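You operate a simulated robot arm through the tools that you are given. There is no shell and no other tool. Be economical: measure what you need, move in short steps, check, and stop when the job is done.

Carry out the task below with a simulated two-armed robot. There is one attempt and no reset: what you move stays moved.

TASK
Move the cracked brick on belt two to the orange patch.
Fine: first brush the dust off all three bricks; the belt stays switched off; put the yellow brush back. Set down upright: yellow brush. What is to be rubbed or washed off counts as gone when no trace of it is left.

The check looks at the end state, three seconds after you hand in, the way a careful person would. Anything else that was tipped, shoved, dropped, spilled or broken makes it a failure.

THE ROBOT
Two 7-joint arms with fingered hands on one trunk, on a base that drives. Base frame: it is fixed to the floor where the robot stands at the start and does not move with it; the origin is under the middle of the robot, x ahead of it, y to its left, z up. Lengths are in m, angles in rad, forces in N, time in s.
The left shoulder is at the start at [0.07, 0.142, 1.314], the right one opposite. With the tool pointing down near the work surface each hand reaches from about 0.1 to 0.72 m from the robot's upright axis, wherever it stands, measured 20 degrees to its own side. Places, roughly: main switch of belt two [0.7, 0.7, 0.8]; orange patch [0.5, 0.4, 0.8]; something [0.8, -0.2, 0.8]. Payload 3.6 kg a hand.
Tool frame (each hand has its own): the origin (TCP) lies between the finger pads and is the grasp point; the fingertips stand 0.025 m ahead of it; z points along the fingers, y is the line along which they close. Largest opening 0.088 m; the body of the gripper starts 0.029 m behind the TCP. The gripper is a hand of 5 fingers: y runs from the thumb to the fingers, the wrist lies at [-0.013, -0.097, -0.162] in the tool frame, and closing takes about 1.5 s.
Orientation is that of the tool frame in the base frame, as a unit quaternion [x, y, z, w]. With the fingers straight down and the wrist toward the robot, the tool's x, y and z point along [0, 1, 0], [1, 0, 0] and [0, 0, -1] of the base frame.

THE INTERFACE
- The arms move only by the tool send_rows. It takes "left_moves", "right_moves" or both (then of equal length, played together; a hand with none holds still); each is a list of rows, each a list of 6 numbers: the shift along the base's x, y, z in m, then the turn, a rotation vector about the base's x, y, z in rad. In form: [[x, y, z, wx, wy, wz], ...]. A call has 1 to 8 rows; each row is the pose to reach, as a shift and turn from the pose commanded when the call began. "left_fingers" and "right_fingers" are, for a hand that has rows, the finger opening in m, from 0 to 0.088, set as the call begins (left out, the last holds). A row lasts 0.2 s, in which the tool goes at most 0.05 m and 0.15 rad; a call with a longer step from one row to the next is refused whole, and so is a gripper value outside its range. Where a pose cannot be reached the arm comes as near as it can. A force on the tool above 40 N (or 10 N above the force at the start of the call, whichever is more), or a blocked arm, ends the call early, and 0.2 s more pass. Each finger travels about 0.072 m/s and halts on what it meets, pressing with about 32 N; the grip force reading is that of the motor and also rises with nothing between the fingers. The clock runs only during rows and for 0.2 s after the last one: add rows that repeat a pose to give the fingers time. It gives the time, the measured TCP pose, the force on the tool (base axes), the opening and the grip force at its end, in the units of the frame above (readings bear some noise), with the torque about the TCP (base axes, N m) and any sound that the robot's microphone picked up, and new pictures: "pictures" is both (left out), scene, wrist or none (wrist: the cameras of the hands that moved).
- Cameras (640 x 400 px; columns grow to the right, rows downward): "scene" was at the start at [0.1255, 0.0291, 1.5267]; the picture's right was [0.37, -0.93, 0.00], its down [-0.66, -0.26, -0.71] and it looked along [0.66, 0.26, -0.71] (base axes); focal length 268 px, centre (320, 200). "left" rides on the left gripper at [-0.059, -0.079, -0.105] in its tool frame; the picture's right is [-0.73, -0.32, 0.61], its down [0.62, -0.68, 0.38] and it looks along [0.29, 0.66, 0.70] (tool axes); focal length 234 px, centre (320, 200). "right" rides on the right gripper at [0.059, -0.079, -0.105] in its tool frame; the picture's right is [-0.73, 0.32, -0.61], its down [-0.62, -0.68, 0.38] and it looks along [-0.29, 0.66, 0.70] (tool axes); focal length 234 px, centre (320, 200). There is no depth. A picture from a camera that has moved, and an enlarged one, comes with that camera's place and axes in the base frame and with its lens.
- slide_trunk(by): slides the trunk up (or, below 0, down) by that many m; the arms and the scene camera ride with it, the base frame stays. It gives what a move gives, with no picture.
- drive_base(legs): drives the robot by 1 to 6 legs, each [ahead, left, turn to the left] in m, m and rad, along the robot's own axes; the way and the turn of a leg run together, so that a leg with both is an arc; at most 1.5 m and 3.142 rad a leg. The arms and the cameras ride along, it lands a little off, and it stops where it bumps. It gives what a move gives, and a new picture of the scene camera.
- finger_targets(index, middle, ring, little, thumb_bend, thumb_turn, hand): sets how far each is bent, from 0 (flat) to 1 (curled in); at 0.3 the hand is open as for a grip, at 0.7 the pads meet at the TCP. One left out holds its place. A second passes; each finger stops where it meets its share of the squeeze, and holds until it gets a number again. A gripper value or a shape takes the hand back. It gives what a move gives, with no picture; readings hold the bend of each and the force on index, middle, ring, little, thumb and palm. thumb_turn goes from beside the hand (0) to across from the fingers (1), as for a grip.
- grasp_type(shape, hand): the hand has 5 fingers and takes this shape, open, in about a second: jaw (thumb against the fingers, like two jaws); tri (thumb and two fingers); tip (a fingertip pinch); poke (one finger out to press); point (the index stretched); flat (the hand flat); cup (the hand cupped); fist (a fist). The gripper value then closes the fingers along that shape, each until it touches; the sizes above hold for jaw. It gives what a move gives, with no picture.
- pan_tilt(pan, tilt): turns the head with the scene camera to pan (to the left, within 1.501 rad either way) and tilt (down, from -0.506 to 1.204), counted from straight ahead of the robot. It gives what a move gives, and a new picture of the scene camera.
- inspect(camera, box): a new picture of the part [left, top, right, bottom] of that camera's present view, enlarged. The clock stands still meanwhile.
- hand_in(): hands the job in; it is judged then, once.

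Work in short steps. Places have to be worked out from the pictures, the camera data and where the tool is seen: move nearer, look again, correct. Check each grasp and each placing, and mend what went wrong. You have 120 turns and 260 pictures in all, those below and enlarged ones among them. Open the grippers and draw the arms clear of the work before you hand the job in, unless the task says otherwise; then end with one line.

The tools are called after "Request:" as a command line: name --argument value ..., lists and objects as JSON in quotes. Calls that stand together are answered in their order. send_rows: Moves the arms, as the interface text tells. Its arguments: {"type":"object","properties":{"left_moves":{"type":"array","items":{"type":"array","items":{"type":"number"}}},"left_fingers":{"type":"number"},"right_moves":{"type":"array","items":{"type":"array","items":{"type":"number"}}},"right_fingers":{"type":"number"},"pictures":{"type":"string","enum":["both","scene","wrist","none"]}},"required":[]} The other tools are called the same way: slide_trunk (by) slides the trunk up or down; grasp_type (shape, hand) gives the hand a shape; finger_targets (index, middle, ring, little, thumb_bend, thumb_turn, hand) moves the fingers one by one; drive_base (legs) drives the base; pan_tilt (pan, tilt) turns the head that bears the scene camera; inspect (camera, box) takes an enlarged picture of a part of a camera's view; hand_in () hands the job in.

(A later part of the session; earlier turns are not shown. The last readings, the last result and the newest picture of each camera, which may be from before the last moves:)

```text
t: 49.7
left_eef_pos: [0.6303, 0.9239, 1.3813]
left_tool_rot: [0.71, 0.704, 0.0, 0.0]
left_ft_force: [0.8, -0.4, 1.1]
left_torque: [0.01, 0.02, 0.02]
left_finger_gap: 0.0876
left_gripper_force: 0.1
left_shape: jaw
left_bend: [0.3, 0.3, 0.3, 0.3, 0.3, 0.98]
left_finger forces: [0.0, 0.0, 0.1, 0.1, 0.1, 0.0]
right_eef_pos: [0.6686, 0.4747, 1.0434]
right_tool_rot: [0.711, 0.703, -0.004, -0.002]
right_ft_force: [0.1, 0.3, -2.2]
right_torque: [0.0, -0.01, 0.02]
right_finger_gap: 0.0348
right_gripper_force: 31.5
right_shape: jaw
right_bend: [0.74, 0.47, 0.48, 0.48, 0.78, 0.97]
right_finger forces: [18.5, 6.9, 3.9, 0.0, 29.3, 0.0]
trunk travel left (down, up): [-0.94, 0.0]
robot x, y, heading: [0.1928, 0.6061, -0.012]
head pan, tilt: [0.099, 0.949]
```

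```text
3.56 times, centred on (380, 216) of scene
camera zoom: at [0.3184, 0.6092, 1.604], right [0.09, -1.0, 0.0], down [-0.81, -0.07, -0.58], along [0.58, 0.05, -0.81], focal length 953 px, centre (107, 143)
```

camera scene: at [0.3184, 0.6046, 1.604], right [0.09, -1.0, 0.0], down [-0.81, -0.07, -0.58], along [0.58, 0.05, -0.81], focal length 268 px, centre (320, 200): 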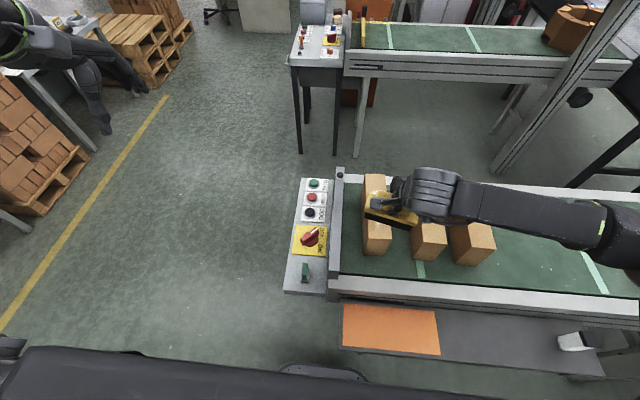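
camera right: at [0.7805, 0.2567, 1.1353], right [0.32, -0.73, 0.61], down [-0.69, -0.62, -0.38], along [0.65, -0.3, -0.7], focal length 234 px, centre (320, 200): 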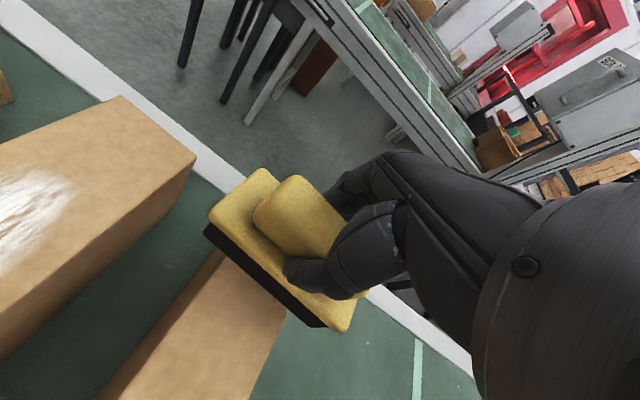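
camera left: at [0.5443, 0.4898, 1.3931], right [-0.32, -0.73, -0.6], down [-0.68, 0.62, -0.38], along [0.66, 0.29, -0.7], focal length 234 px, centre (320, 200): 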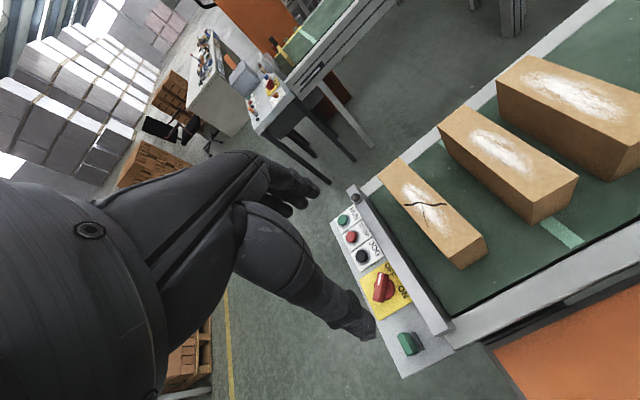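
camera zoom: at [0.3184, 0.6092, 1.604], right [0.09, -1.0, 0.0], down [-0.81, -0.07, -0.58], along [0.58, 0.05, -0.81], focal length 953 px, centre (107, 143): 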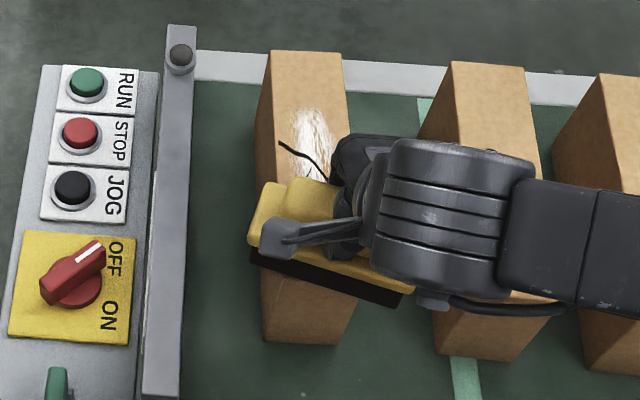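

The main switch is at OFF. The brush is over the cracked brick, so I lower gently to feel for contact.

Request:
send_rows --right_moves '[[0.005, 0, -0.006, 0, 0, 0], [0.005, 0, -0.01, 0, 0, 0], [0.005, 0, -0.012, 0, 0, 0], [0.005, 0, -0.012, 0, 0, 0]]' --pictures "none"

```text
t: 50.7
left_eef_pos: [0.6309, 0.9236, 1.3807]
left_tool_rot: [0.711, 0.703, 0.001, 0.0]
left_ft_force: [0.2, 0.4, 0.4]
left_torque: [-0.03, 0.0, 0.01]
left_finger_gap: 0.0879
left_gripper_force: 0.0
left_shape: jaw
left_bend: [0.3, 0.3, 0.3, 0.3, 0.3, 0.98]
left_finger forces: [0.1, 0.0, 0.0, 0.0, 0.0, 0.0]
right_eef_pos: [0.675, 0.4725, 1.0325]
right_tool_rot: [0.712, 0.702, -0.004, -0.001]
right_ft_force: [0.3, -0.6, -1.5]
right_torque: [-0.01, -0.02, -0.02]
right_finger_gap: 0.035
right_gripper_force: 32.1
right_shape: jaw
right_bend: [0.74, 0.47, 0.48, 0.48, 0.78, 0.97]
right_finger forces: [18.5, 6.9, 3.7, 0.1, 29.3, 0.1]
trunk travel left (down, up): [-0.94, 0.0]
robot x, y, heading: [0.1965, 0.6016, -0.012]
head pan, tilt: [0.099, 0.949]
```

No contact yet. I go 3.5 mm lower and stroke forward.

Request:
send_rows --right_moves '[[0, 0, -0.002, 0, 0, 0], [0, 0, -0.0035, 0, 0, 0], [0.03, 0.001, -0.0035, 0, 0, 0], [0.06, 0.002, -0.0035, 0, 0, 0], [0.09, 0.003, -0.0035, 0, 0, 0], [0.12, 0.004, -0.0035, 0, 0, 0], [0.15, 0.005, -0.0035, 0, 0, 0], [0.182, 0.005, -0.0035, 0, 0, 0]]' --pictures "none"

Request:
inspect --camera "scene" --box '[290, 160, 470, 272]'

```text
t: 52.5
left_eef_pos: [0.634, 0.9244, 1.3789]
left_tool_rot: [0.71, 0.704, 0.0, 0.001]
left_ft_force: [1.0, -0.2, 0.2]
left_torque: [-0.02, 0.02, -0.02]
left_finger_gap: 0.0878
left_gripper_force: 0.0
left_shape: jaw
left_bend: [0.3, 0.3, 0.3, 0.3, 0.3, 0.98]
left_finger forces: [0.0, 0.0, 0.0, 0.1, 0.0, 0.0]
right_eef_pos: [0.8577, 0.4786, 1.0307]
right_tool_rot: [0.712, 0.702, -0.003, 0.0]
right_ft_force: [1.1, -0.2, -2.6]
right_torque: [0.0, 0.01, 0.04]
right_finger_gap: 0.0351
right_gripper_force: 31.9
right_shape: jaw
right_bend: [0.74, 0.47, 0.49, 0.48, 0.78, 0.97]
right_finger forces: [18.4, 6.9, 4.0, 0.1, 29.3, 0.0]
trunk travel left (down, up): [-0.94, 0.0]
robot x, y, heading: [0.1927, 0.6021, -0.014]
head pan, tilt: [0.099, 0.949]
```

```text
3.56 times, centred on (380, 216) of scene
camera zoom: at [0.3199, 0.6098, 1.6038], right [0.09, -1.0, 0.0], down [-0.81, -0.07, -0.58], along [0.58, 0.05, -0.81], focal length 953 px, centre (107, 143)
```

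zoom: 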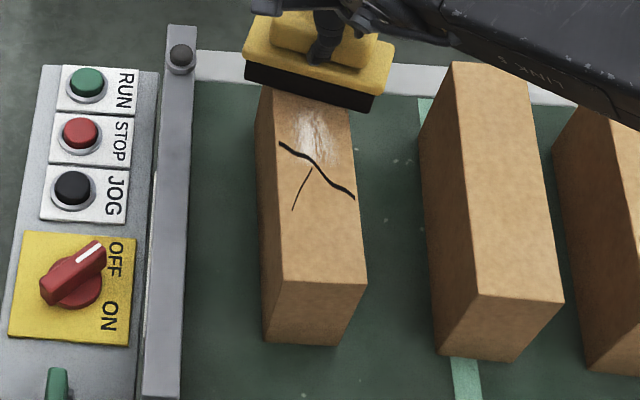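

The near half is clean and the far half is left. I lift, go back half-way and stroke forward again about 3.5 mm lower.

Request:
send_rows --right_moves '[[-0.04, 0, 0.02, 0, 0, 0], [-0.085, -0.002, 0.02, 0, 0, 0], [-0.12, -0.003, 0.003, 0, 0, 0], [-0.12, -0.003, -0.0035, 0, 0, 0], [-0.085, -0.002, -0.0035, 0, 0, 0], [-0.05, -0.001, -0.0035, 0, 0, 0], [-0.02, 0, -0.0035, 0, 0, 0], [0.003, 0, -0.0035, 0, 0, 0]]' --pictures "none"

Request:
inspect --camera "scene" --box '[290, 160, 470, 272]'

```text
t: 54.3
left_eef_pos: [0.6263, 0.9262, 1.3817]
left_tool_rot: [0.711, 0.703, 0.001, 0.001]
left_ft_force: [0.1, -0.7, 0.2]
left_torque: [0.01, -0.02, -0.01]
left_finger_gap: 0.0877
left_gripper_force: 0.0
left_shape: jaw
left_bend: [0.3, 0.3, 0.3, 0.3, 0.3, 0.98]
left_finger forces: [0.0, 0.0, 0.0, 0.0, 0.1, 0.0]
right_eef_pos: [0.8557, 0.4794, 1.0292]
right_tool_rot: [0.712, 0.702, -0.001, 0.0]
right_ft_force: [-6.0, 0.1, 16.1]
right_torque: [0.09, -0.14, 0.01]
right_finger_gap: 0.034
right_gripper_force: 31.7
right_shape: jaw
right_bend: [0.74, 0.48, 0.5, 0.48, 0.78, 0.97]
right_finger forces: [24.8, 5.9, 3.3, 0.1, 33.6, 0.0]
trunk travel left (down, up): [-0.94, 0.0]
robot x, y, heading: [0.1958, 0.6033, -0.013]
head pan, tilt: [0.099, 0.949]
```

```text
3.56 times, centred on (380, 216) of scene
camera zoom: at [0.3133, 0.6101, 1.6046], right [0.09, -1.0, 0.0], down [-0.81, -0.07, -0.58], along [0.58, 0.05, -0.81], focal length 953 px, centre (107, 143)
```

zoom: 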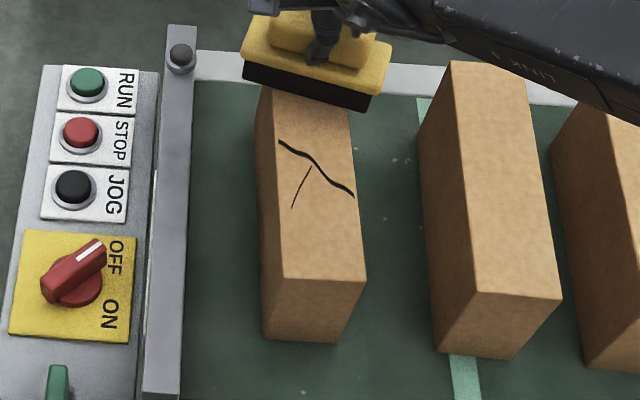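

It's clean. I lift and pull back, then inspect all three tops.

Request:
send_rows --right_moves '[[0, 0, 0.04, 0, 0, 0], [0, 0, 0.08, 0, 0, 0], [-0.03, 0, 0.1, 0, 0, 0], [-0.07, 0, 0.1, 0, 0, 0], [-0.11, 0, 0.1, 0, 0, 0], [-0.15, 0, 0.1, 0, 0, 0], [-0.19, 0, 0.1, 0, 0, 0], [-0.23, 0, 0.1, 0, 0, 0]]' --pictures "wrist"

Request:
inspect --camera "scene" --box '[350, 150, 510, 250]'

```text
t: 56.1
left_eef_pos: [0.6303, 0.9255, 1.3811]
left_tool_rot: [0.711, 0.704, 0.002, 0.0]
left_ft_force: [0.4, -1.1, -0.5]
left_torque: [0.02, -0.01, -0.01]
left_finger_gap: 0.0879
left_gripper_force: 0.1
left_shape: jaw
left_bend: [0.3, 0.3, 0.3, 0.3, 0.3, 0.98]
left_finger forces: [0.0, 0.1, 0.1, 0.1, 0.0, 0.1]
right_eef_pos: [0.6287, 0.4803, 1.1262]
right_tool_rot: [0.712, 0.702, -0.003, -0.001]
right_ft_force: [-0.4, -0.4, -1.3]
right_torque: [0.0, -0.04, -0.03]
right_finger_gap: 0.0337
right_gripper_force: 32.3
right_shape: jaw
right_bend: [0.74, 0.48, 0.5, 0.48, 0.78, 0.97]
right_finger forces: [17.7, 6.6, 4.0, 0.0, 28.2, 0.0]
trunk travel left (down, up): [-0.94, 0.0]
robot x, y, heading: [0.1973, 0.6024, -0.011]
head pan, tilt: [0.099, 0.949]
camera right: at [0.551, 0.5396, 1.2314], right [0.32, -0.73, 0.61], down [-0.69, -0.62, -0.38], along [0.65, -0.3, -0.7], focal length 234 px, centre (320, 200)
```

right: 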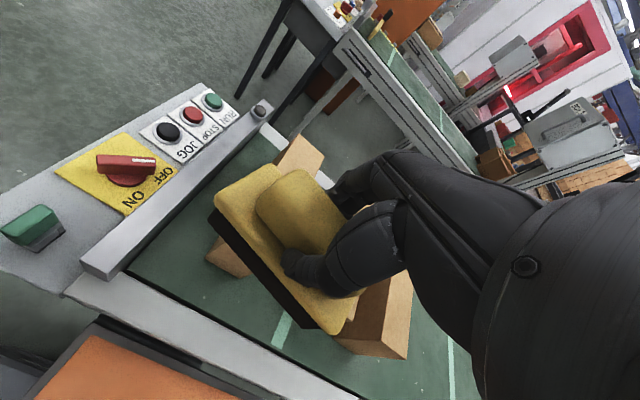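

```text
4.00 times, centred on (430, 200) of scene
camera zoom: at [0.3174, 0.6087, 1.6041], right [0.09, -1.0, 0.0], down [-0.81, -0.07, -0.58], along [0.58, 0.05, -0.81], focal length 1072 px, centre (-120, 200)
```

zoom: 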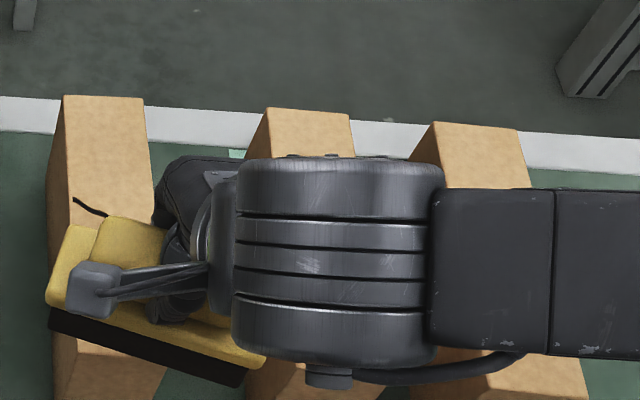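

All tops look clean where visible; I'll check fully once the arm is away. I drive back and right to where the brush was picked up.

Request:
drive_base --legs '[[-0.255, 0, 0], [0, -0.343, 0.01]]'

Request:
inspect --camera "scene" --box '[240, 100, 400, 200]'

Request:
inspect --camera "right" --box '[100, 100, 420, 340]'

```text
t: 59.8
left_eef_pos: [0.3739, 0.5926, 1.3802]
left_tool_rot: [0.709, 0.705, 0.0, 0.001]
left_ft_force: [0.0, 0.9, -0.5]
left_torque: [-0.01, -0.01, 0.02]
left_finger_gap: 0.0879
left_gripper_force: 0.0
left_shape: jaw
left_bend: [0.3, 0.3, 0.3, 0.3, 0.3, 0.98]
left_finger forces: [0.1, 0.1, 0.1, 0.0, 0.1, 0.0]
right_eef_pos: [0.3771, 0.1462, 1.1273]
right_tool_rot: [0.709, 0.705, -0.005, -0.001]
right_ft_force: [0.5, 0.1, -1.8]
right_torque: [-0.01, 0.01, 0.03]
right_finger_gap: 0.0337
right_gripper_force: 32.1
right_shape: jaw
right_bend: [0.74, 0.48, 0.5, 0.48, 0.78, 0.97]
right_finger forces: [17.7, 6.6, 4.0, 0.0, 28.3, 0.0]
trunk travel left (down, up): [-0.94, 0.0]
robot x, y, heading: [-0.0571, 0.2622, -0.007]
head pan, tilt: [0.099, 0.949]
camera scene: at [0.0637, 0.2749, 1.6039], right [0.1, -1.0, 0.0], down [-0.81, -0.08, -0.58], along [0.58, 0.05, -0.81], focal length 268 px, centre (320, 200)
```

scene: 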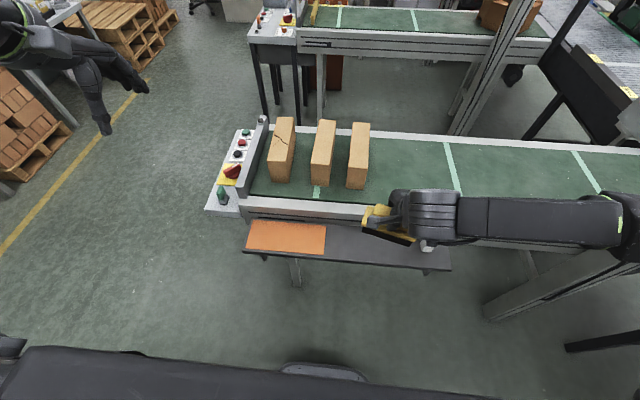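

```text
4.00 times, centred on (320, 150) of scene
camera zoom: at [0.0637, 0.2749, 1.6039], right [0.1, -1.0, 0.0], down [-0.81, -0.08, -0.58], along [0.58, 0.05, -0.81], focal length 1072 px, centre (320, 400)
```

zoom: 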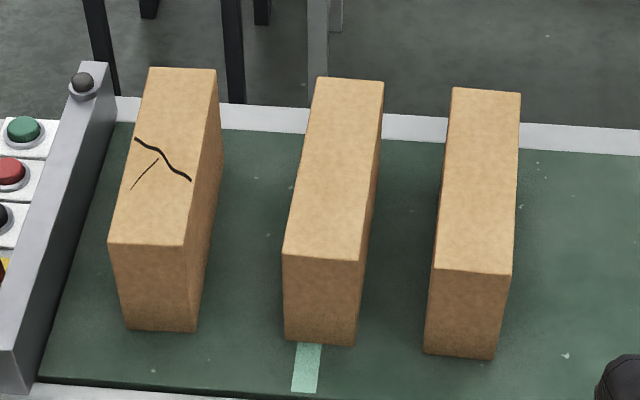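

```text
1.67 times, centred on (260, 220) of right
camera zoom: at [0.298, 0.2066, 1.2311], right [0.32, -0.72, 0.61], down [-0.69, -0.62, -0.38], along [0.65, -0.3, -0.7], focal length 390 px, centre (420, 167)
```

zoom: 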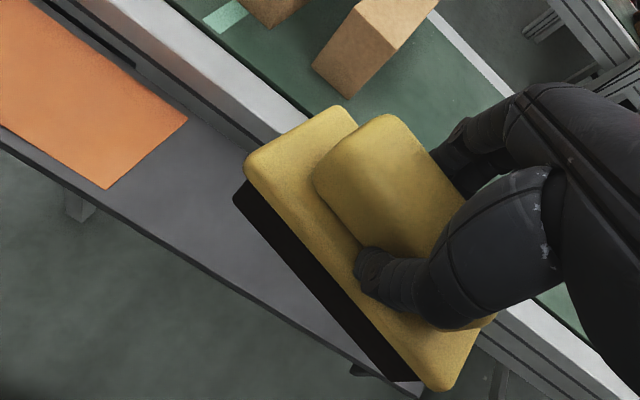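

All three tops are clean. In the hand the brush has yawed about −0.2 rad and pitched with its far edge slightly up. I move over its place and turn the hand to compensate.

Request:
send_rows --right_moves '[[0.03, 0, -0.02, 0, 0.03, 0.05], [0.06, 0, -0.04, 0, 0.06, 0.1], [0.09, 0, -0.07, 0, 0.09, 0.15], [0.101, 0.002, -0.1, 0, 0.12, 0.2], [0.101, 0.002, -0.12, 0, 0.12, 0.2], [0.101, 0.002, -0.12, 0, 0.12, 0.2]]' --pictures "both"

Request:
inspect --camera "scene" --box '[300, 190, 460, 290]'

```text
t: 61.2
left_eef_pos: [0.3738, 0.5879, 1.3822]
left_tool_rot: [0.709, 0.705, 0.0, 0.0]
left_ft_force: [0.5, 0.0, -0.9]
left_torque: [0.04, 0.01, 0.01]
left_finger_gap: 0.0876
left_gripper_force: 0.1
left_shape: jaw
left_bend: [0.3, 0.3, 0.3, 0.3, 0.3, 0.98]
left_finger forces: [0.0, 0.1, 0.0, 0.0, 0.1, 0.0]
right_eef_pos: [0.4767, 0.1455, 1.0047]
right_tool_rot: [0.635, 0.77, -0.046, -0.042]
right_ft_force: [0.6, 0.1, -2.2]
right_torque: [0.01, -0.03, 0.01]
right_finger_gap: 0.034
right_gripper_force: 32.1
right_shape: jaw
right_bend: [0.74, 0.48, 0.5, 0.48, 0.78, 0.97]
right_finger forces: [17.8, 6.7, 3.9, 0.0, 28.1, 0.0]
trunk travel left (down, up): [-0.94, 0.0]
robot x, y, heading: [-0.0561, 0.2652, -0.007]
head pan, tilt: [0.099, 0.949]
camera scene: at [0.0633, 0.2715, 1.604], right [0.09, -1.0, 0.0], down [-0.81, -0.08, -0.58], along [0.58, 0.06, -0.81], focal length 268 px, centre (320, 200)
camera right: at [0.402, 0.1908, 1.1191], right [0.53, -0.64, 0.56], down [-0.59, -0.75, -0.3], along [0.61, -0.17, -0.78], focal length 234 px, centre (320, 200)
```

scene: 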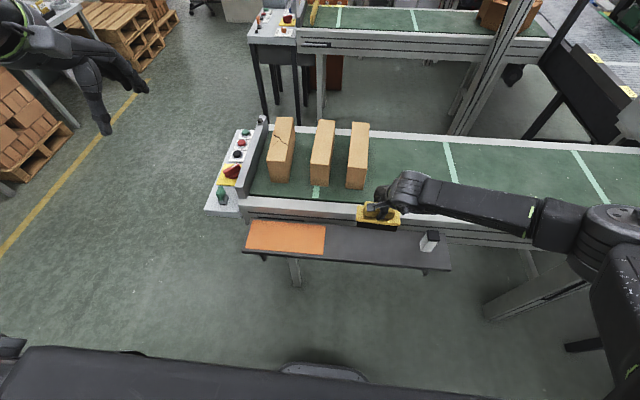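
right: 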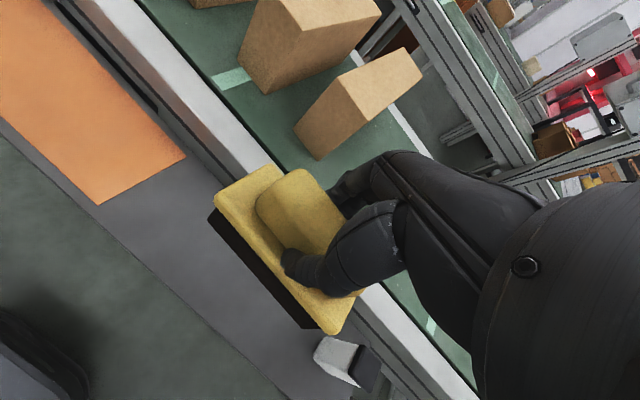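

```text
4.00 times, centred on (380, 240) of scene
camera zoom: at [0.0633, 0.2715, 1.604], right [0.09, -1.0, 0.0], down [-0.81, -0.08, -0.58], along [0.58, 0.06, -0.81], focal length 1072 px, centre (80, 40)
```

zoom: 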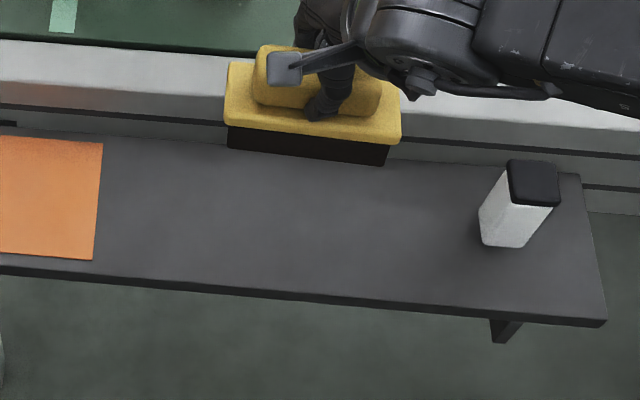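

The brush now looks level and parallel to the shelf edge. I lower it to just above the shelf.

Request:
send_rows --right_moves '[[0, 0.002, -0.04, 0, 0, 0], [0.001, 0.003, -0.08, 0, 0, 0], [0.001, 0.003, -0.11, 0, 0, 0], [0.001, 0.003, -0.13, 0, 0, 0], [0.001, 0.003, -0.138, 0, 0, 0], [0.001, 0.003, -0.138, 0, 0, 0]]' --pictures "wrist"

Request:
inspect --camera "scene" --box '[300, 190, 460, 290]'

```text
t: 62.6
left_eef_pos: [0.3742, 0.5895, 1.3812]
left_tool_rot: [0.709, 0.705, 0.0, -0.001]
left_ft_force: [0.2, 0.8, -0.5]
left_torque: [0.02, 0.01, -0.01]
left_finger_gap: 0.0879
left_gripper_force: 0.1
left_shape: jaw
left_bend: [0.3, 0.3, 0.3, 0.3, 0.3, 0.98]
left_finger forces: [0.0, 0.1, 0.0, 0.1, 0.1, 0.0]
right_eef_pos: [0.4781, 0.1504, 0.8685]
right_tool_rot: [0.634, 0.771, -0.046, -0.043]
right_ft_force: [-0.7, -0.3, -0.6]
right_torque: [0.03, -0.02, -0.02]
right_finger_gap: 0.0341
right_gripper_force: 32.3
right_shape: jaw
right_bend: [0.74, 0.48, 0.5, 0.48, 0.78, 0.97]
right_finger forces: [17.7, 6.5, 3.8, 0.0, 27.8, 0.0]
trunk travel left (down, up): [-0.94, 0.0]
robot x, y, heading: [-0.0599, 0.2634, -0.004]
head pan, tilt: [0.099, 0.949]
camera right: at [0.4035, 0.1942, 0.9821], right [0.53, -0.64, 0.56], down [-0.59, -0.75, -0.3], along [0.61, -0.17, -0.78], focal length 234 px, centre (320, 200)
```

right: 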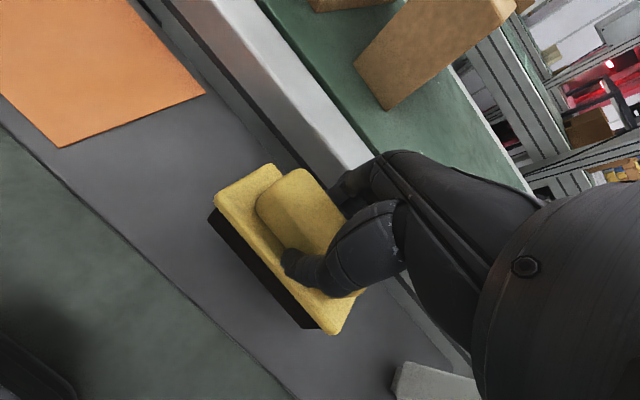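

```text
4.00 times, centred on (380, 240) of scene
camera zoom: at [0.0634, 0.2714, 1.604], right [0.09, -1.0, 0.0], down [-0.81, -0.08, -0.58], along [0.58, 0.06, -0.81], focal length 1072 px, centre (80, 40)
```

zoom: 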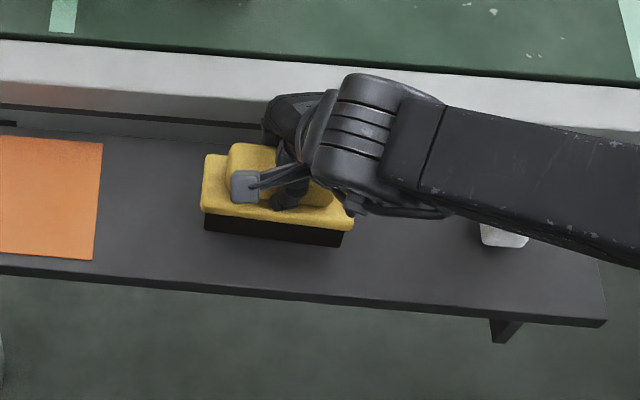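

It's well placed. I lower until the bristles touch the shelf.

Request:
send_rows --right_moves '[[0, 0, -0.004, 0, 0, 0], [0, 0, -0.008, 0, 0, 0], [0, 0, -0.0105, 0, 0, 0], [0, 0, -0.0125, 0, 0, 0], [0, 0, -0.0125, 0, 0, 0]]' --pictures "none"

```text
t: 63.8
left_eef_pos: [0.3716, 0.5887, 1.3817]
left_tool_rot: [0.709, 0.705, 0.001, 0.001]
left_ft_force: [0.0, 0.4, 0.7]
left_torque: [0.01, 0.01, 0.02]
left_finger_gap: 0.0875
left_gripper_force: 0.1
left_shape: jaw
left_bend: [0.3, 0.3, 0.3, 0.3, 0.3, 0.98]
left_finger forces: [0.0, 0.0, 0.0, 0.0, 0.0, 0.0]
right_eef_pos: [0.478, 0.1504, 0.8583]
right_tool_rot: [0.634, 0.771, -0.045, -0.041]
right_ft_force: [2.0, 0.1, 18.4]
right_torque: [0.27, -0.59, 0.01]
right_finger_gap: 0.0343
right_gripper_force: 32.3
right_shape: jaw
right_bend: [0.74, 0.48, 0.5, 0.48, 0.78, 0.97]
right_finger forces: [33.0, 6.4, 3.2, 0.1, 28.7, 0.0]
trunk travel left (down, up): [-0.94, 0.0]
robot x, y, heading: [-0.0606, 0.2707, -0.004]
head pan, tilt: [0.099, 0.949]
```

It's firmly on the shelf. I ease up 1.5 mm and open the hand.

Request:
send_rows --right_moves '[[0, 0, 0.0015, 0, 0, 0], [0, 0, 0.0015, 0, 0, 0]]' --pictures "none"

Request:
send_rows --right_moves '[[0, 0, 0, 0, 0, 0], [0, 0, 0, 0, 0, 0], [0, 0, 0, 0, 0, 0], [0, 0, 0, 0, 0, 0], [0, 0, 0, 0, 0, 0], [0, 0, 0, 0, 0, 0]]' --right_fingers 0.088 --pictures "wrist"

```text
t: 64.4
left_eef_pos: [0.3729, 0.59, 1.3807]
left_tool_rot: [0.709, 0.705, 0.001, 0.0]
left_ft_force: [0.8, 0.7, 0.5]
left_torque: [0.01, -0.01, -0.03]
left_finger_gap: 0.0879
left_gripper_force: 0.0
left_shape: jaw
left_bend: [0.3, 0.3, 0.3, 0.3, 0.3, 0.98]
left_finger forces: [0.1, 0.1, 0.0, 0.1, 0.0, 0.0]
right_eef_pos: [0.4766, 0.1499, 0.8585]
right_tool_rot: [0.634, 0.771, -0.046, -0.042]
right_ft_force: [2.9, -0.3, 13.8]
right_torque: [0.23, -0.5, -0.06]
right_finger_gap: 0.0341
right_gripper_force: 32.2
right_shape: jaw
right_bend: [0.74, 0.48, 0.5, 0.48, 0.78, 0.97]
right_finger forces: [29.9, 6.6, 3.4, 0.1, 28.1, 0.1]
trunk travel left (down, up): [-0.94, 0.0]
robot x, y, heading: [-0.0581, 0.2653, -0.005]
head pan, tilt: [0.099, 0.949]
```

```text
t: 65.8
left_eef_pos: [0.3753, 0.589, 1.3796]
left_tool_rot: [0.709, 0.705, 0.0, 0.0]
left_ft_force: [0.1, 0.7, 0.2]
left_torque: [-0.03, -0.01, 0.0]
left_finger_gap: 0.0877
left_gripper_force: 0.0
left_shape: jaw
left_bend: [0.3, 0.3, 0.3, 0.3, 0.3, 0.98]
left_finger forces: [0.1, 0.0, 0.0, 0.0, 0.1, 0.0]
right_eef_pos: [0.4783, 0.1488, 0.8581]
right_tool_rot: [0.634, 0.771, -0.046, -0.042]
right_ft_force: [0.6, -0.5, 0.2]
right_torque: [-0.01, 0.01, -0.01]
right_finger_gap: 0.0879
right_gripper_force: 0.1
right_shape: jaw
right_bend: [0.3, 0.3, 0.3, 0.3, 0.3, 0.98]
right_finger forces: [0.0, 0.0, 0.0, 0.0, 0.1, 0.1]
trunk travel left (down, up): [-0.94, 0.0]
robot x, y, heading: [-0.0591, 0.2666, -0.002]
head pan, tilt: [0.099, 0.949]
camera right: at [0.403, 0.1931, 0.9716], right [0.53, -0.64, 0.56], down [-0.59, -0.75, -0.3], along [0.61, -0.17, -0.78], focal length 234 px, centre (320, 200)
```

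right: 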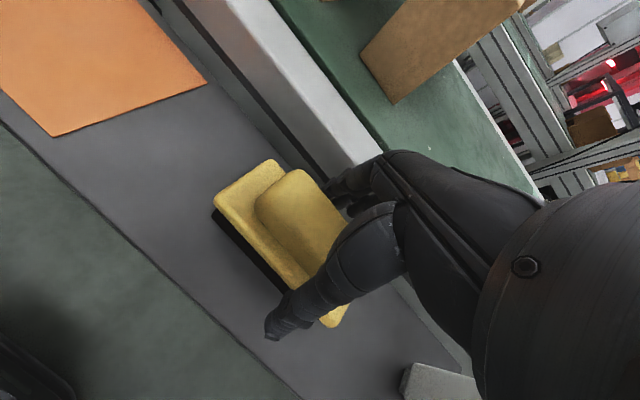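

It's released and stands flat. I raise the hand straight up to 1.10 and check the brush.

Request:
send_rows --right_moves '[[0, 0, 0.03, 0, 0, 0], [0, 0, 0.07, 0, 0, 0], [0, 0, 0.11, 0, -0.04, -0.06], [0, 0, 0.15, 0, -0.08, -0.12], [0, 0, 0.19, 0, -0.12, -0.2], [0, 0, 0.23, 0, -0.12, -0.2], [0, 0, 0.26, 0, -0.12, -0.2]]' --pictures "both"

Request:
inspect --camera "scene" --box '[230, 180, 470, 330]'

```text
t: 67.4
left_eef_pos: [0.3737, 0.5884, 1.3812]
left_tool_rot: [0.709, 0.706, 0.001, 0.0]
left_ft_force: [0.3, -0.4, -0.2]
left_torque: [0.04, 0.0, -0.01]
left_finger_gap: 0.0878
left_gripper_force: 0.1
left_shape: jaw
left_bend: [0.3, 0.3, 0.3, 0.3, 0.3, 0.98]
left_finger forces: [0.1, 0.1, 0.0, 0.0, 0.1, 0.0]
right_eef_pos: [0.478, 0.1491, 1.1188]
right_tool_rot: [0.71, 0.704, -0.003, -0.001]
right_ft_force: [0.1, 1.0, 0.4]
right_torque: [0.03, -0.02, 0.03]
right_finger_gap: 0.0878
right_gripper_force: 0.2
right_shape: jaw
right_bend: [0.3, 0.3, 0.3, 0.3, 0.3, 0.98]
right_finger forces: [0.0, 0.0, 0.0, 0.0, 0.0, 0.0]
trunk travel left (down, up): [-0.94, 0.0]
robot x, y, heading: [-0.0584, 0.2676, -0.005]
head pan, tilt: [0.099, 0.949]
camera scene: at [0.0628, 0.2717, 1.604], right [0.09, -1.0, 0.0], down [-0.81, -0.08, -0.58], along [0.58, 0.06, -0.81], focal length 268 px, centre (320, 200)
camera right: at [0.3992, 0.2084, 1.2232], right [0.32, -0.73, 0.61], down [-0.69, -0.62, -0.38], along [0.65, -0.3, -0.7], focal length 234 px, centre (320, 200)
```

scene: 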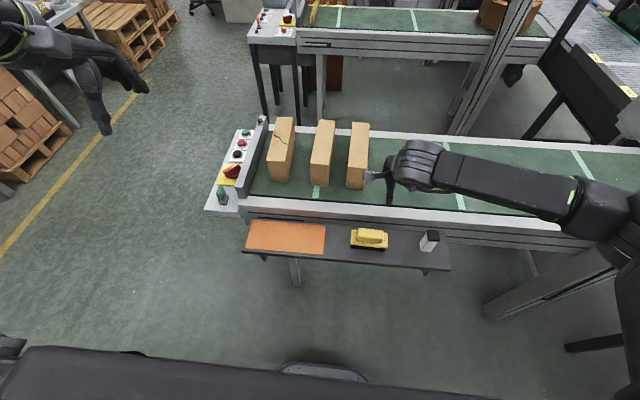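
right: 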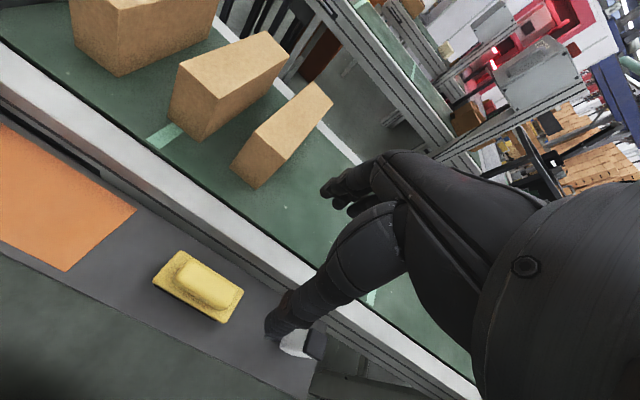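

```text
2.67 times, centred on (350, 255) of scene
camera zoom: at [0.0628, 0.2717, 1.604], right [0.09, -1.0, 0.0], down [-0.81, -0.08, -0.58], along [0.58, 0.06, -0.81], focal length 715 px, centre (240, 53)
```

zoom: 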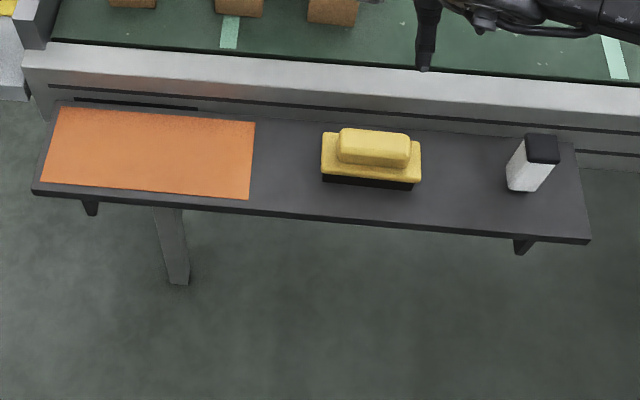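

The brush is back upright in its place. I stow the right arm higher and to the side, then start turning the left hand −90° so it can grip the brick across its width.

Request:
send_rows --right_moves '[[0, -0.02, 0.04, 0, 0, 0], [0, -0.04, 0.08, 0, 0, 0], [0, -0.07, 0.11, 0, 0, 0], [0, -0.1, 0.13, 0, 0, 0], [0, -0.13, 0.15, 0, 0, 0], [0, -0.16, 0.16, 0, 0, 0], [0, -0.19, 0.17, 0, 0, 0], [0, -0.22, 0.17, 0, 0, 0]]' --left_moves '[[0, 0, 0, 0, 0, -0.14], [0, 0, 0, 0, 0, -0.28], [0, 0, 0, 0, 0, -0.42], [0, 0, 0, 0, 0, -0.56], [0, 0, 0, 0, 0, -0.7], [0, 0, 0, 0, 0, -0.84], [0, 0, 0, 0, 0, -0.98], [0, 0, 0, 0, 0, -1.12]]' --pictures "none"

Request:
drive_base --legs '[[0.23, 0.0, 0.005]]'

```text
t: 69.2
left_eef_pos: [0.374, 0.5876, 1.382]
left_tool_rot: [0.975, 0.22, 0.001, 0.001]
left_ft_force: [0.2, -0.1, -0.6]
left_torque: [0.0, 0.01, 0.01]
left_finger_gap: 0.0878
left_gripper_force: 0.1
left_shape: jaw
left_bend: [0.3, 0.3, 0.3, 0.3, 0.3, 0.98]
left_finger forces: [0.0, 0.0, 0.0, 0.1, 0.1, 0.0]
right_eef_pos: [0.4772, -0.0714, 1.2858]
right_tool_rot: [0.71, 0.704, -0.004, -0.001]
right_ft_force: [0.0, 0.7, 0.4]
right_torque: [0.01, -0.02, 0.0]
right_finger_gap: 0.0879
right_gripper_force: 0.1
right_shape: jaw
right_bend: [0.3, 0.3, 0.3, 0.3, 0.3, 0.98]
right_finger forces: [0.0, 0.0, 0.0, 0.0, 0.1, 0.1]
trunk travel left (down, up): [-0.94, 0.0]
robot x, y, heading: [-0.0575, 0.2629, -0.008]
head pan, tilt: [0.099, 0.949]
```

```text
t: 70.9
left_eef_pos: [0.5935, 0.5896, 1.3817]
left_tool_rot: [0.975, 0.223, 0.001, 0.0]
left_ft_force: [-0.8, -0.6, 0.1]
left_torque: [0.0, 0.01, 0.02]
left_finger_gap: 0.0879
left_gripper_force: 0.0
left_shape: jaw
left_bend: [0.3, 0.3, 0.3, 0.3, 0.3, 0.98]
left_finger forces: [0.1, 0.0, 0.1, 0.1, 0.0, 0.1]
right_eef_pos: [0.7012, -0.0683, 1.2878]
right_tool_rot: [0.708, 0.706, -0.003, 0.0]
right_ft_force: [-0.3, 0.0, 0.1]
right_torque: [-0.02, 0.0, 0.02]
right_finger_gap: 0.0878
right_gripper_force: 0.1
right_shape: jaw
right_bend: [0.3, 0.3, 0.3, 0.3, 0.3, 0.98]
right_finger forces: [0.0, 0.0, 0.1, 0.0, 0.0, 0.0]
trunk travel left (down, up): [-0.94, 0.0]
robot x, y, heading: [0.1685, 0.2653, 0.0]
head pan, tilt: [0.099, 0.949]
camera scene: at [0.2838, 0.2715, 1.6045], right [0.1, -1.0, 0.0], down [-0.81, -0.08, -0.58], along [0.58, 0.06, -0.81], focal length 268 px, centre (320, 200)
```

scene: 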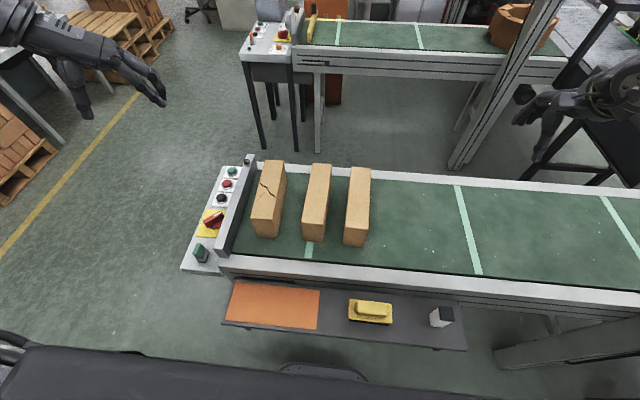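

I finish the turn (allowing for the brick's +0.025 rad yaw) and move above the cracked brick.

Request:
send_rows --left_moves '[[0.03, -0.015, 0, 0, 0, -0.1], [0.06, -0.03, 0, 0, 0, -0.2], [0.09, -0.05, -0.02, 0, 0, -0.3], [0.12, -0.07, -0.05, 0, 0, -0.4], [0.14, -0.09, -0.09, 0, 0, -0.425], [0.16, -0.105, -0.13, 0, 0, -0.425], [0.172, -0.112, -0.17, 0, 0, -0.425], [0.173, -0.113, -0.21, 0, 0, -0.425]]' --left_fingers 0.088 --pictures "both"

Request:
inspect --camera "scene" --box '[200, 130, 380, 242]'

```text
t: 72.7
left_eef_pos: [0.7266, 0.4751, 1.2004]
left_tool_rot: [1.0, 0.012, 0.002, 0.0]
left_ft_force: [0.5, 0.4, 0.2]
left_torque: [-0.01, 0.0, 0.01]
left_finger_gap: 0.0879
left_gripper_force: 0.2
left_shape: jaw
left_bend: [0.3, 0.3, 0.3, 0.3, 0.3, 0.98]
left_finger forces: [0.0, 0.0, 0.1, 0.0, 0.0, 0.1]
left hand out of reach, approached as far as the arm can: row 6, 7, 8
right_eef_pos: [0.7039, -0.0679, 1.2863]
right_tool_rot: [0.708, 0.706, -0.004, 0.0]
right_ft_force: [-0.1, 0.3, 0.2]
right_torque: [-0.02, -0.03, 0.01]
right_finger_gap: 0.0878
right_gripper_force: 0.0
right_shape: jaw
right_bend: [0.3, 0.3, 0.3, 0.3, 0.3, 0.98]
right_finger forces: [0.0, 0.1, 0.1, 0.0, 0.0, 0.0]
trunk travel left (down, up): [-0.94, 0.0]
robot x, y, heading: [0.1642, 0.2641, 0.005]
head pan, tilt: [0.099, 0.949]
camera scene: at [0.2879, 0.273, 1.6041], right [0.1, -1.0, 0.0], down [-0.81, -0.08, -0.58], along [0.58, 0.06, -0.81], focal length 268 px, centre (320, 200)
camera left: at [0.6648, 0.5521, 1.3048], right [-0.73, 0.3, -0.61], down [0.61, 0.7, -0.38], along [0.31, -0.65, -0.69], focal length 234 px, centre (320, 200)
```

scene: 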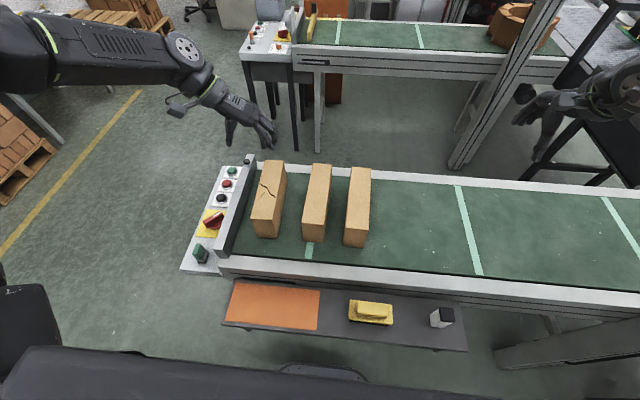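
left: 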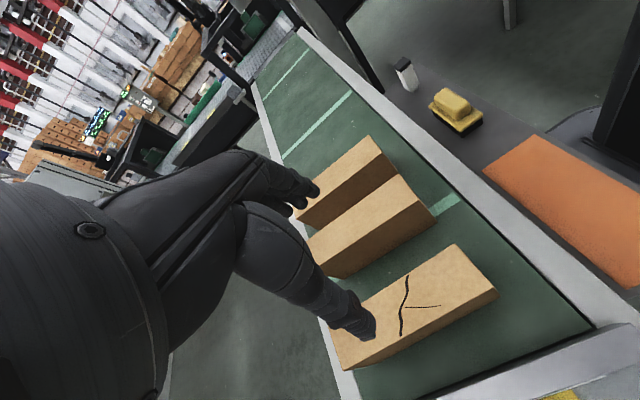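

```text
3.56 times, centred on (290, 186) of scene
camera zoom: at [0.2879, 0.273, 1.6041], right [0.1, -1.0, 0.0], down [-0.81, -0.08, -0.58], along [0.58, 0.06, -0.81], focal length 953 px, centre (427, 250)
```

zoom: 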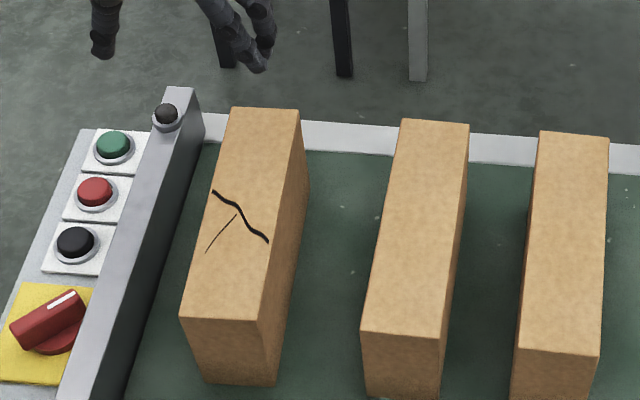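

The arm can't twist that far sideways at this distance. If the robot stands further left and is turned about 0.6 rad to the right, the grip direction becomes comfortable. The hand stays high at 1.20 while I drive there.

Request:
drive_base --legs '[[0.02, 0.36, 0], [0, 0, -0.6]]'

Request:
send_rows --left_moves '[[0, 0, 0, 0, 0, 0.12], [0, 0, 0, 0, 0, 0.24], [0, 0, 0, 0, 0, 0.36], [0, 0, 0, 0, 0, 0.48], [0, 0, 0, 0, 0, 0.6], [0, 0, -0.04, 0, 0, 0.6], [0, 0, -0.08, 0, 0, 0.6], [0, 0, -0.08, 0, 0, 0.6]]' --pictures "both"

```text
t: 76.7
left_eef_pos: [0.7668, 0.4816, 1.2021]
left_tool_rot: [0.958, -0.286, 0.001, 0.0]
left_ft_force: [0.4, -0.4, 0.5]
left_torque: [-0.03, 0.02, 0.0]
left_finger_gap: 0.0878
left_gripper_force: 0.1
left_shape: jaw
left_bend: [0.3, 0.3, 0.3, 0.3, 0.3, 0.98]
left_finger forces: [0.0, 0.0, 0.1, 0.0, 0.0, 0.0]
right_eef_pos: [0.4395, 0.0485, 1.2864]
right_tool_rot: [0.887, 0.462, -0.003, -0.002]
right_ft_force: [0.5, -0.7, 1.0]
right_torque: [-0.03, 0.01, 0.02]
right_finger_gap: 0.0877
right_gripper_force: 0.1
right_shape: jaw
right_bend: [0.3, 0.3, 0.3, 0.3, 0.3, 0.98]
right_finger forces: [0.1, 0.0, 0.1, 0.0, 0.0, 0.0]
trunk travel left (down, up): [-0.94, 0.0]
robot x, y, heading: [0.1869, 0.6311, -0.605]
head pan, tilt: [0.099, 0.949]
camera scene: at [0.292, 0.5653, 1.604], right [-0.49, -0.87, 0.0], down [-0.71, 0.39, -0.58], along [0.51, -0.28, -0.81], focal length 268 px, centre (320, 200)
```

scene: 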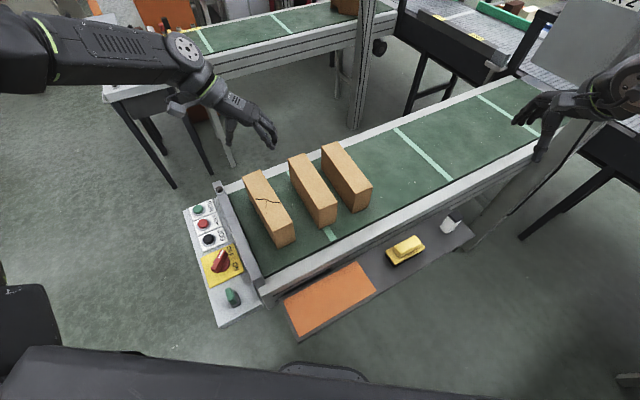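

```text
t: 78.5
left_eef_pos: [0.7639, 0.4853, 1.1273]
left_tool_rot: [1.0, 0.011, 0.003, 0.0]
left_ft_force: [-0.7, -0.2, 0.6]
left_torque: [0.0, 0.0, 0.02]
left_finger_gap: 0.0879
left_gripper_force: 0.0
left_shape: jaw
left_bend: [0.3, 0.3, 0.3, 0.3, 0.3, 0.98]
left_finger forces: [0.0, 0.0, 0.0, 0.0, 0.0, 0.0]
left hand out of reach, approached as far as the arm can: row 7, 8
right_eef_pos: [0.4389, 0.0511, 1.2854]
right_tool_rot: [0.887, 0.462, -0.003, -0.001]
right_ft_force: [-0.8, -1.0, -0.5]
right_torque: [0.0, 0.02, 0.01]
right_finger_gap: 0.0878
right_gripper_force: 0.1
right_shape: jaw
right_bend: [0.3, 0.3, 0.3, 0.3, 0.3, 0.98]
right_finger forces: [0.0, 0.0, 0.0, 0.0, 0.0, 0.1]
trunk travel left (down, up): [-0.94, 0.0]
robot x, y, heading: [0.1893, 0.6297, -0.609]
head pan, tilt: [0.099, 0.949]
camera scene: at [0.2902, 0.5653, 1.6041], right [-0.49, -0.87, 0.0], down [-0.71, 0.39, -0.58], along [0.51, -0.28, -0.81], focal length 268 px, centre (320, 200)
camera left: at [0.7025, 0.5625, 1.231], right [-0.73, 0.31, -0.61], down [0.61, 0.7, -0.38], along [0.31, -0.65, -0.7], focal length 234 px, centre (320, 200)
```

scene: 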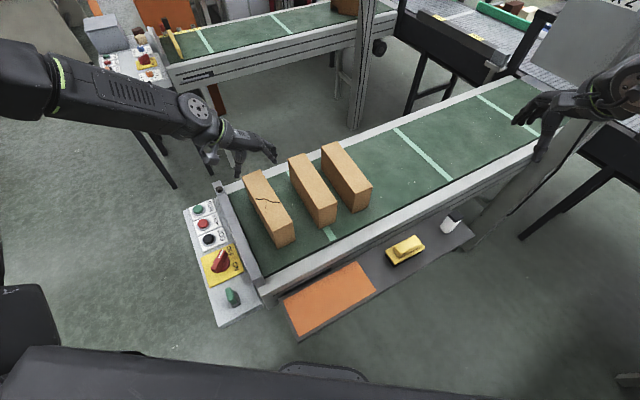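
left: 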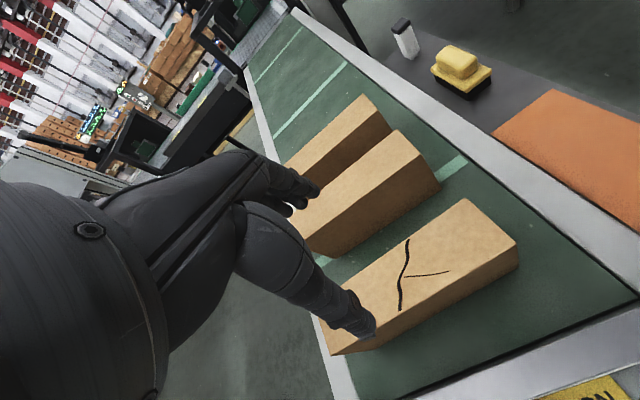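

Still short. The arm handled this well with the wrist toward the robot, so I'll stand at the belt's left end facing −y and grip the brick with no hand twist. First I raise the hand and drive round.

Request:
send_rows --left_moves '[[0, 0, 0.04, 0, 0, 0], [0, 0, 0.08, 0, 0, 0], [0, 0, 0.11, 0, 0, 0]]' --pictures "none"

Request:
drive_base --legs '[[-0.063, 0.443, 0], [0, 0, -0.966]]'

```text
t: 79.3
left_eef_pos: [0.7608, 0.4813, 1.2378]
left_tool_rot: [1.0, 0.011, 0.0, -0.001]
left_ft_force: [0.0, -0.3, -0.2]
left_torque: [0.02, 0.0, 0.01]
left_finger_gap: 0.0876
left_gripper_force: 0.1
left_shape: jaw
left_bend: [0.3, 0.3, 0.3, 0.3, 0.3, 0.98]
left_finger forces: [0.0, 0.0, 0.0, 0.0, 0.0, 0.1]
right_eef_pos: [0.4383, 0.0489, 1.2858]
right_tool_rot: [0.887, 0.462, -0.004, -0.002]
right_ft_force: [-0.8, 0.0, 0.2]
right_torque: [0.01, 0.01, -0.02]
right_finger_gap: 0.0876
right_gripper_force: 0.0
right_shape: jaw
right_bend: [0.3, 0.3, 0.3, 0.3, 0.3, 0.98]
right_finger forces: [0.0, 0.1, 0.0, 0.0, 0.1, 0.0]
trunk travel left (down, up): [-0.94, 0.0]
robot x, y, heading: [0.1887, 0.6269, -0.609]
head pan, tilt: [0.099, 0.949]
```

```text
t: 84.4
left_eef_pos: [0.5914, 0.4682, 1.2379]
left_tool_rot: [0.888, -0.46, 0.001, 0.001]
left_ft_force: [0.4, -0.5, -0.5]
left_torque: [0.03, -0.03, 0.0]
left_finger_gap: 0.0877
left_gripper_force: 0.1
left_shape: jaw
left_bend: [0.3, 0.3, 0.3, 0.3, 0.3, 0.98]
left_finger forces: [0.0, 0.0, 0.0, 0.0, 0.0, 0.1]
right_eef_pos: [0.0519, 0.4939, 1.2859]
right_tool_rot: [1.0, -0.006, -0.001, -0.003]
right_ft_force: [0.2, 0.5, -0.6]
right_torque: [0.0, 0.01, -0.01]
right_finger_gap: 0.0877
right_gripper_force: 0.0
right_shape: jaw
right_bend: [0.3, 0.3, 0.3, 0.3, 0.3, 0.98]
right_finger forces: [0.0, 0.1, 0.0, 0.0, 0.0, 0.0]
trunk travel left (down, up): [-0.94, 0.0]
robot x, y, heading: [0.3902, 1.028, -1.58]
head pan, tilt: [0.099, 0.949]
camera scene: at [0.3963, 0.9049, 1.604], right [-1.0, -0.09, 0.0], down [-0.07, 0.81, -0.58], along [0.05, -0.58, -0.81], focal length 268 px, centre (320, 200)
```

scene: 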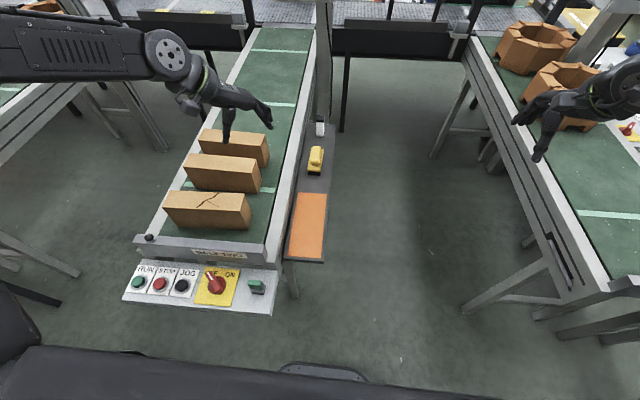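

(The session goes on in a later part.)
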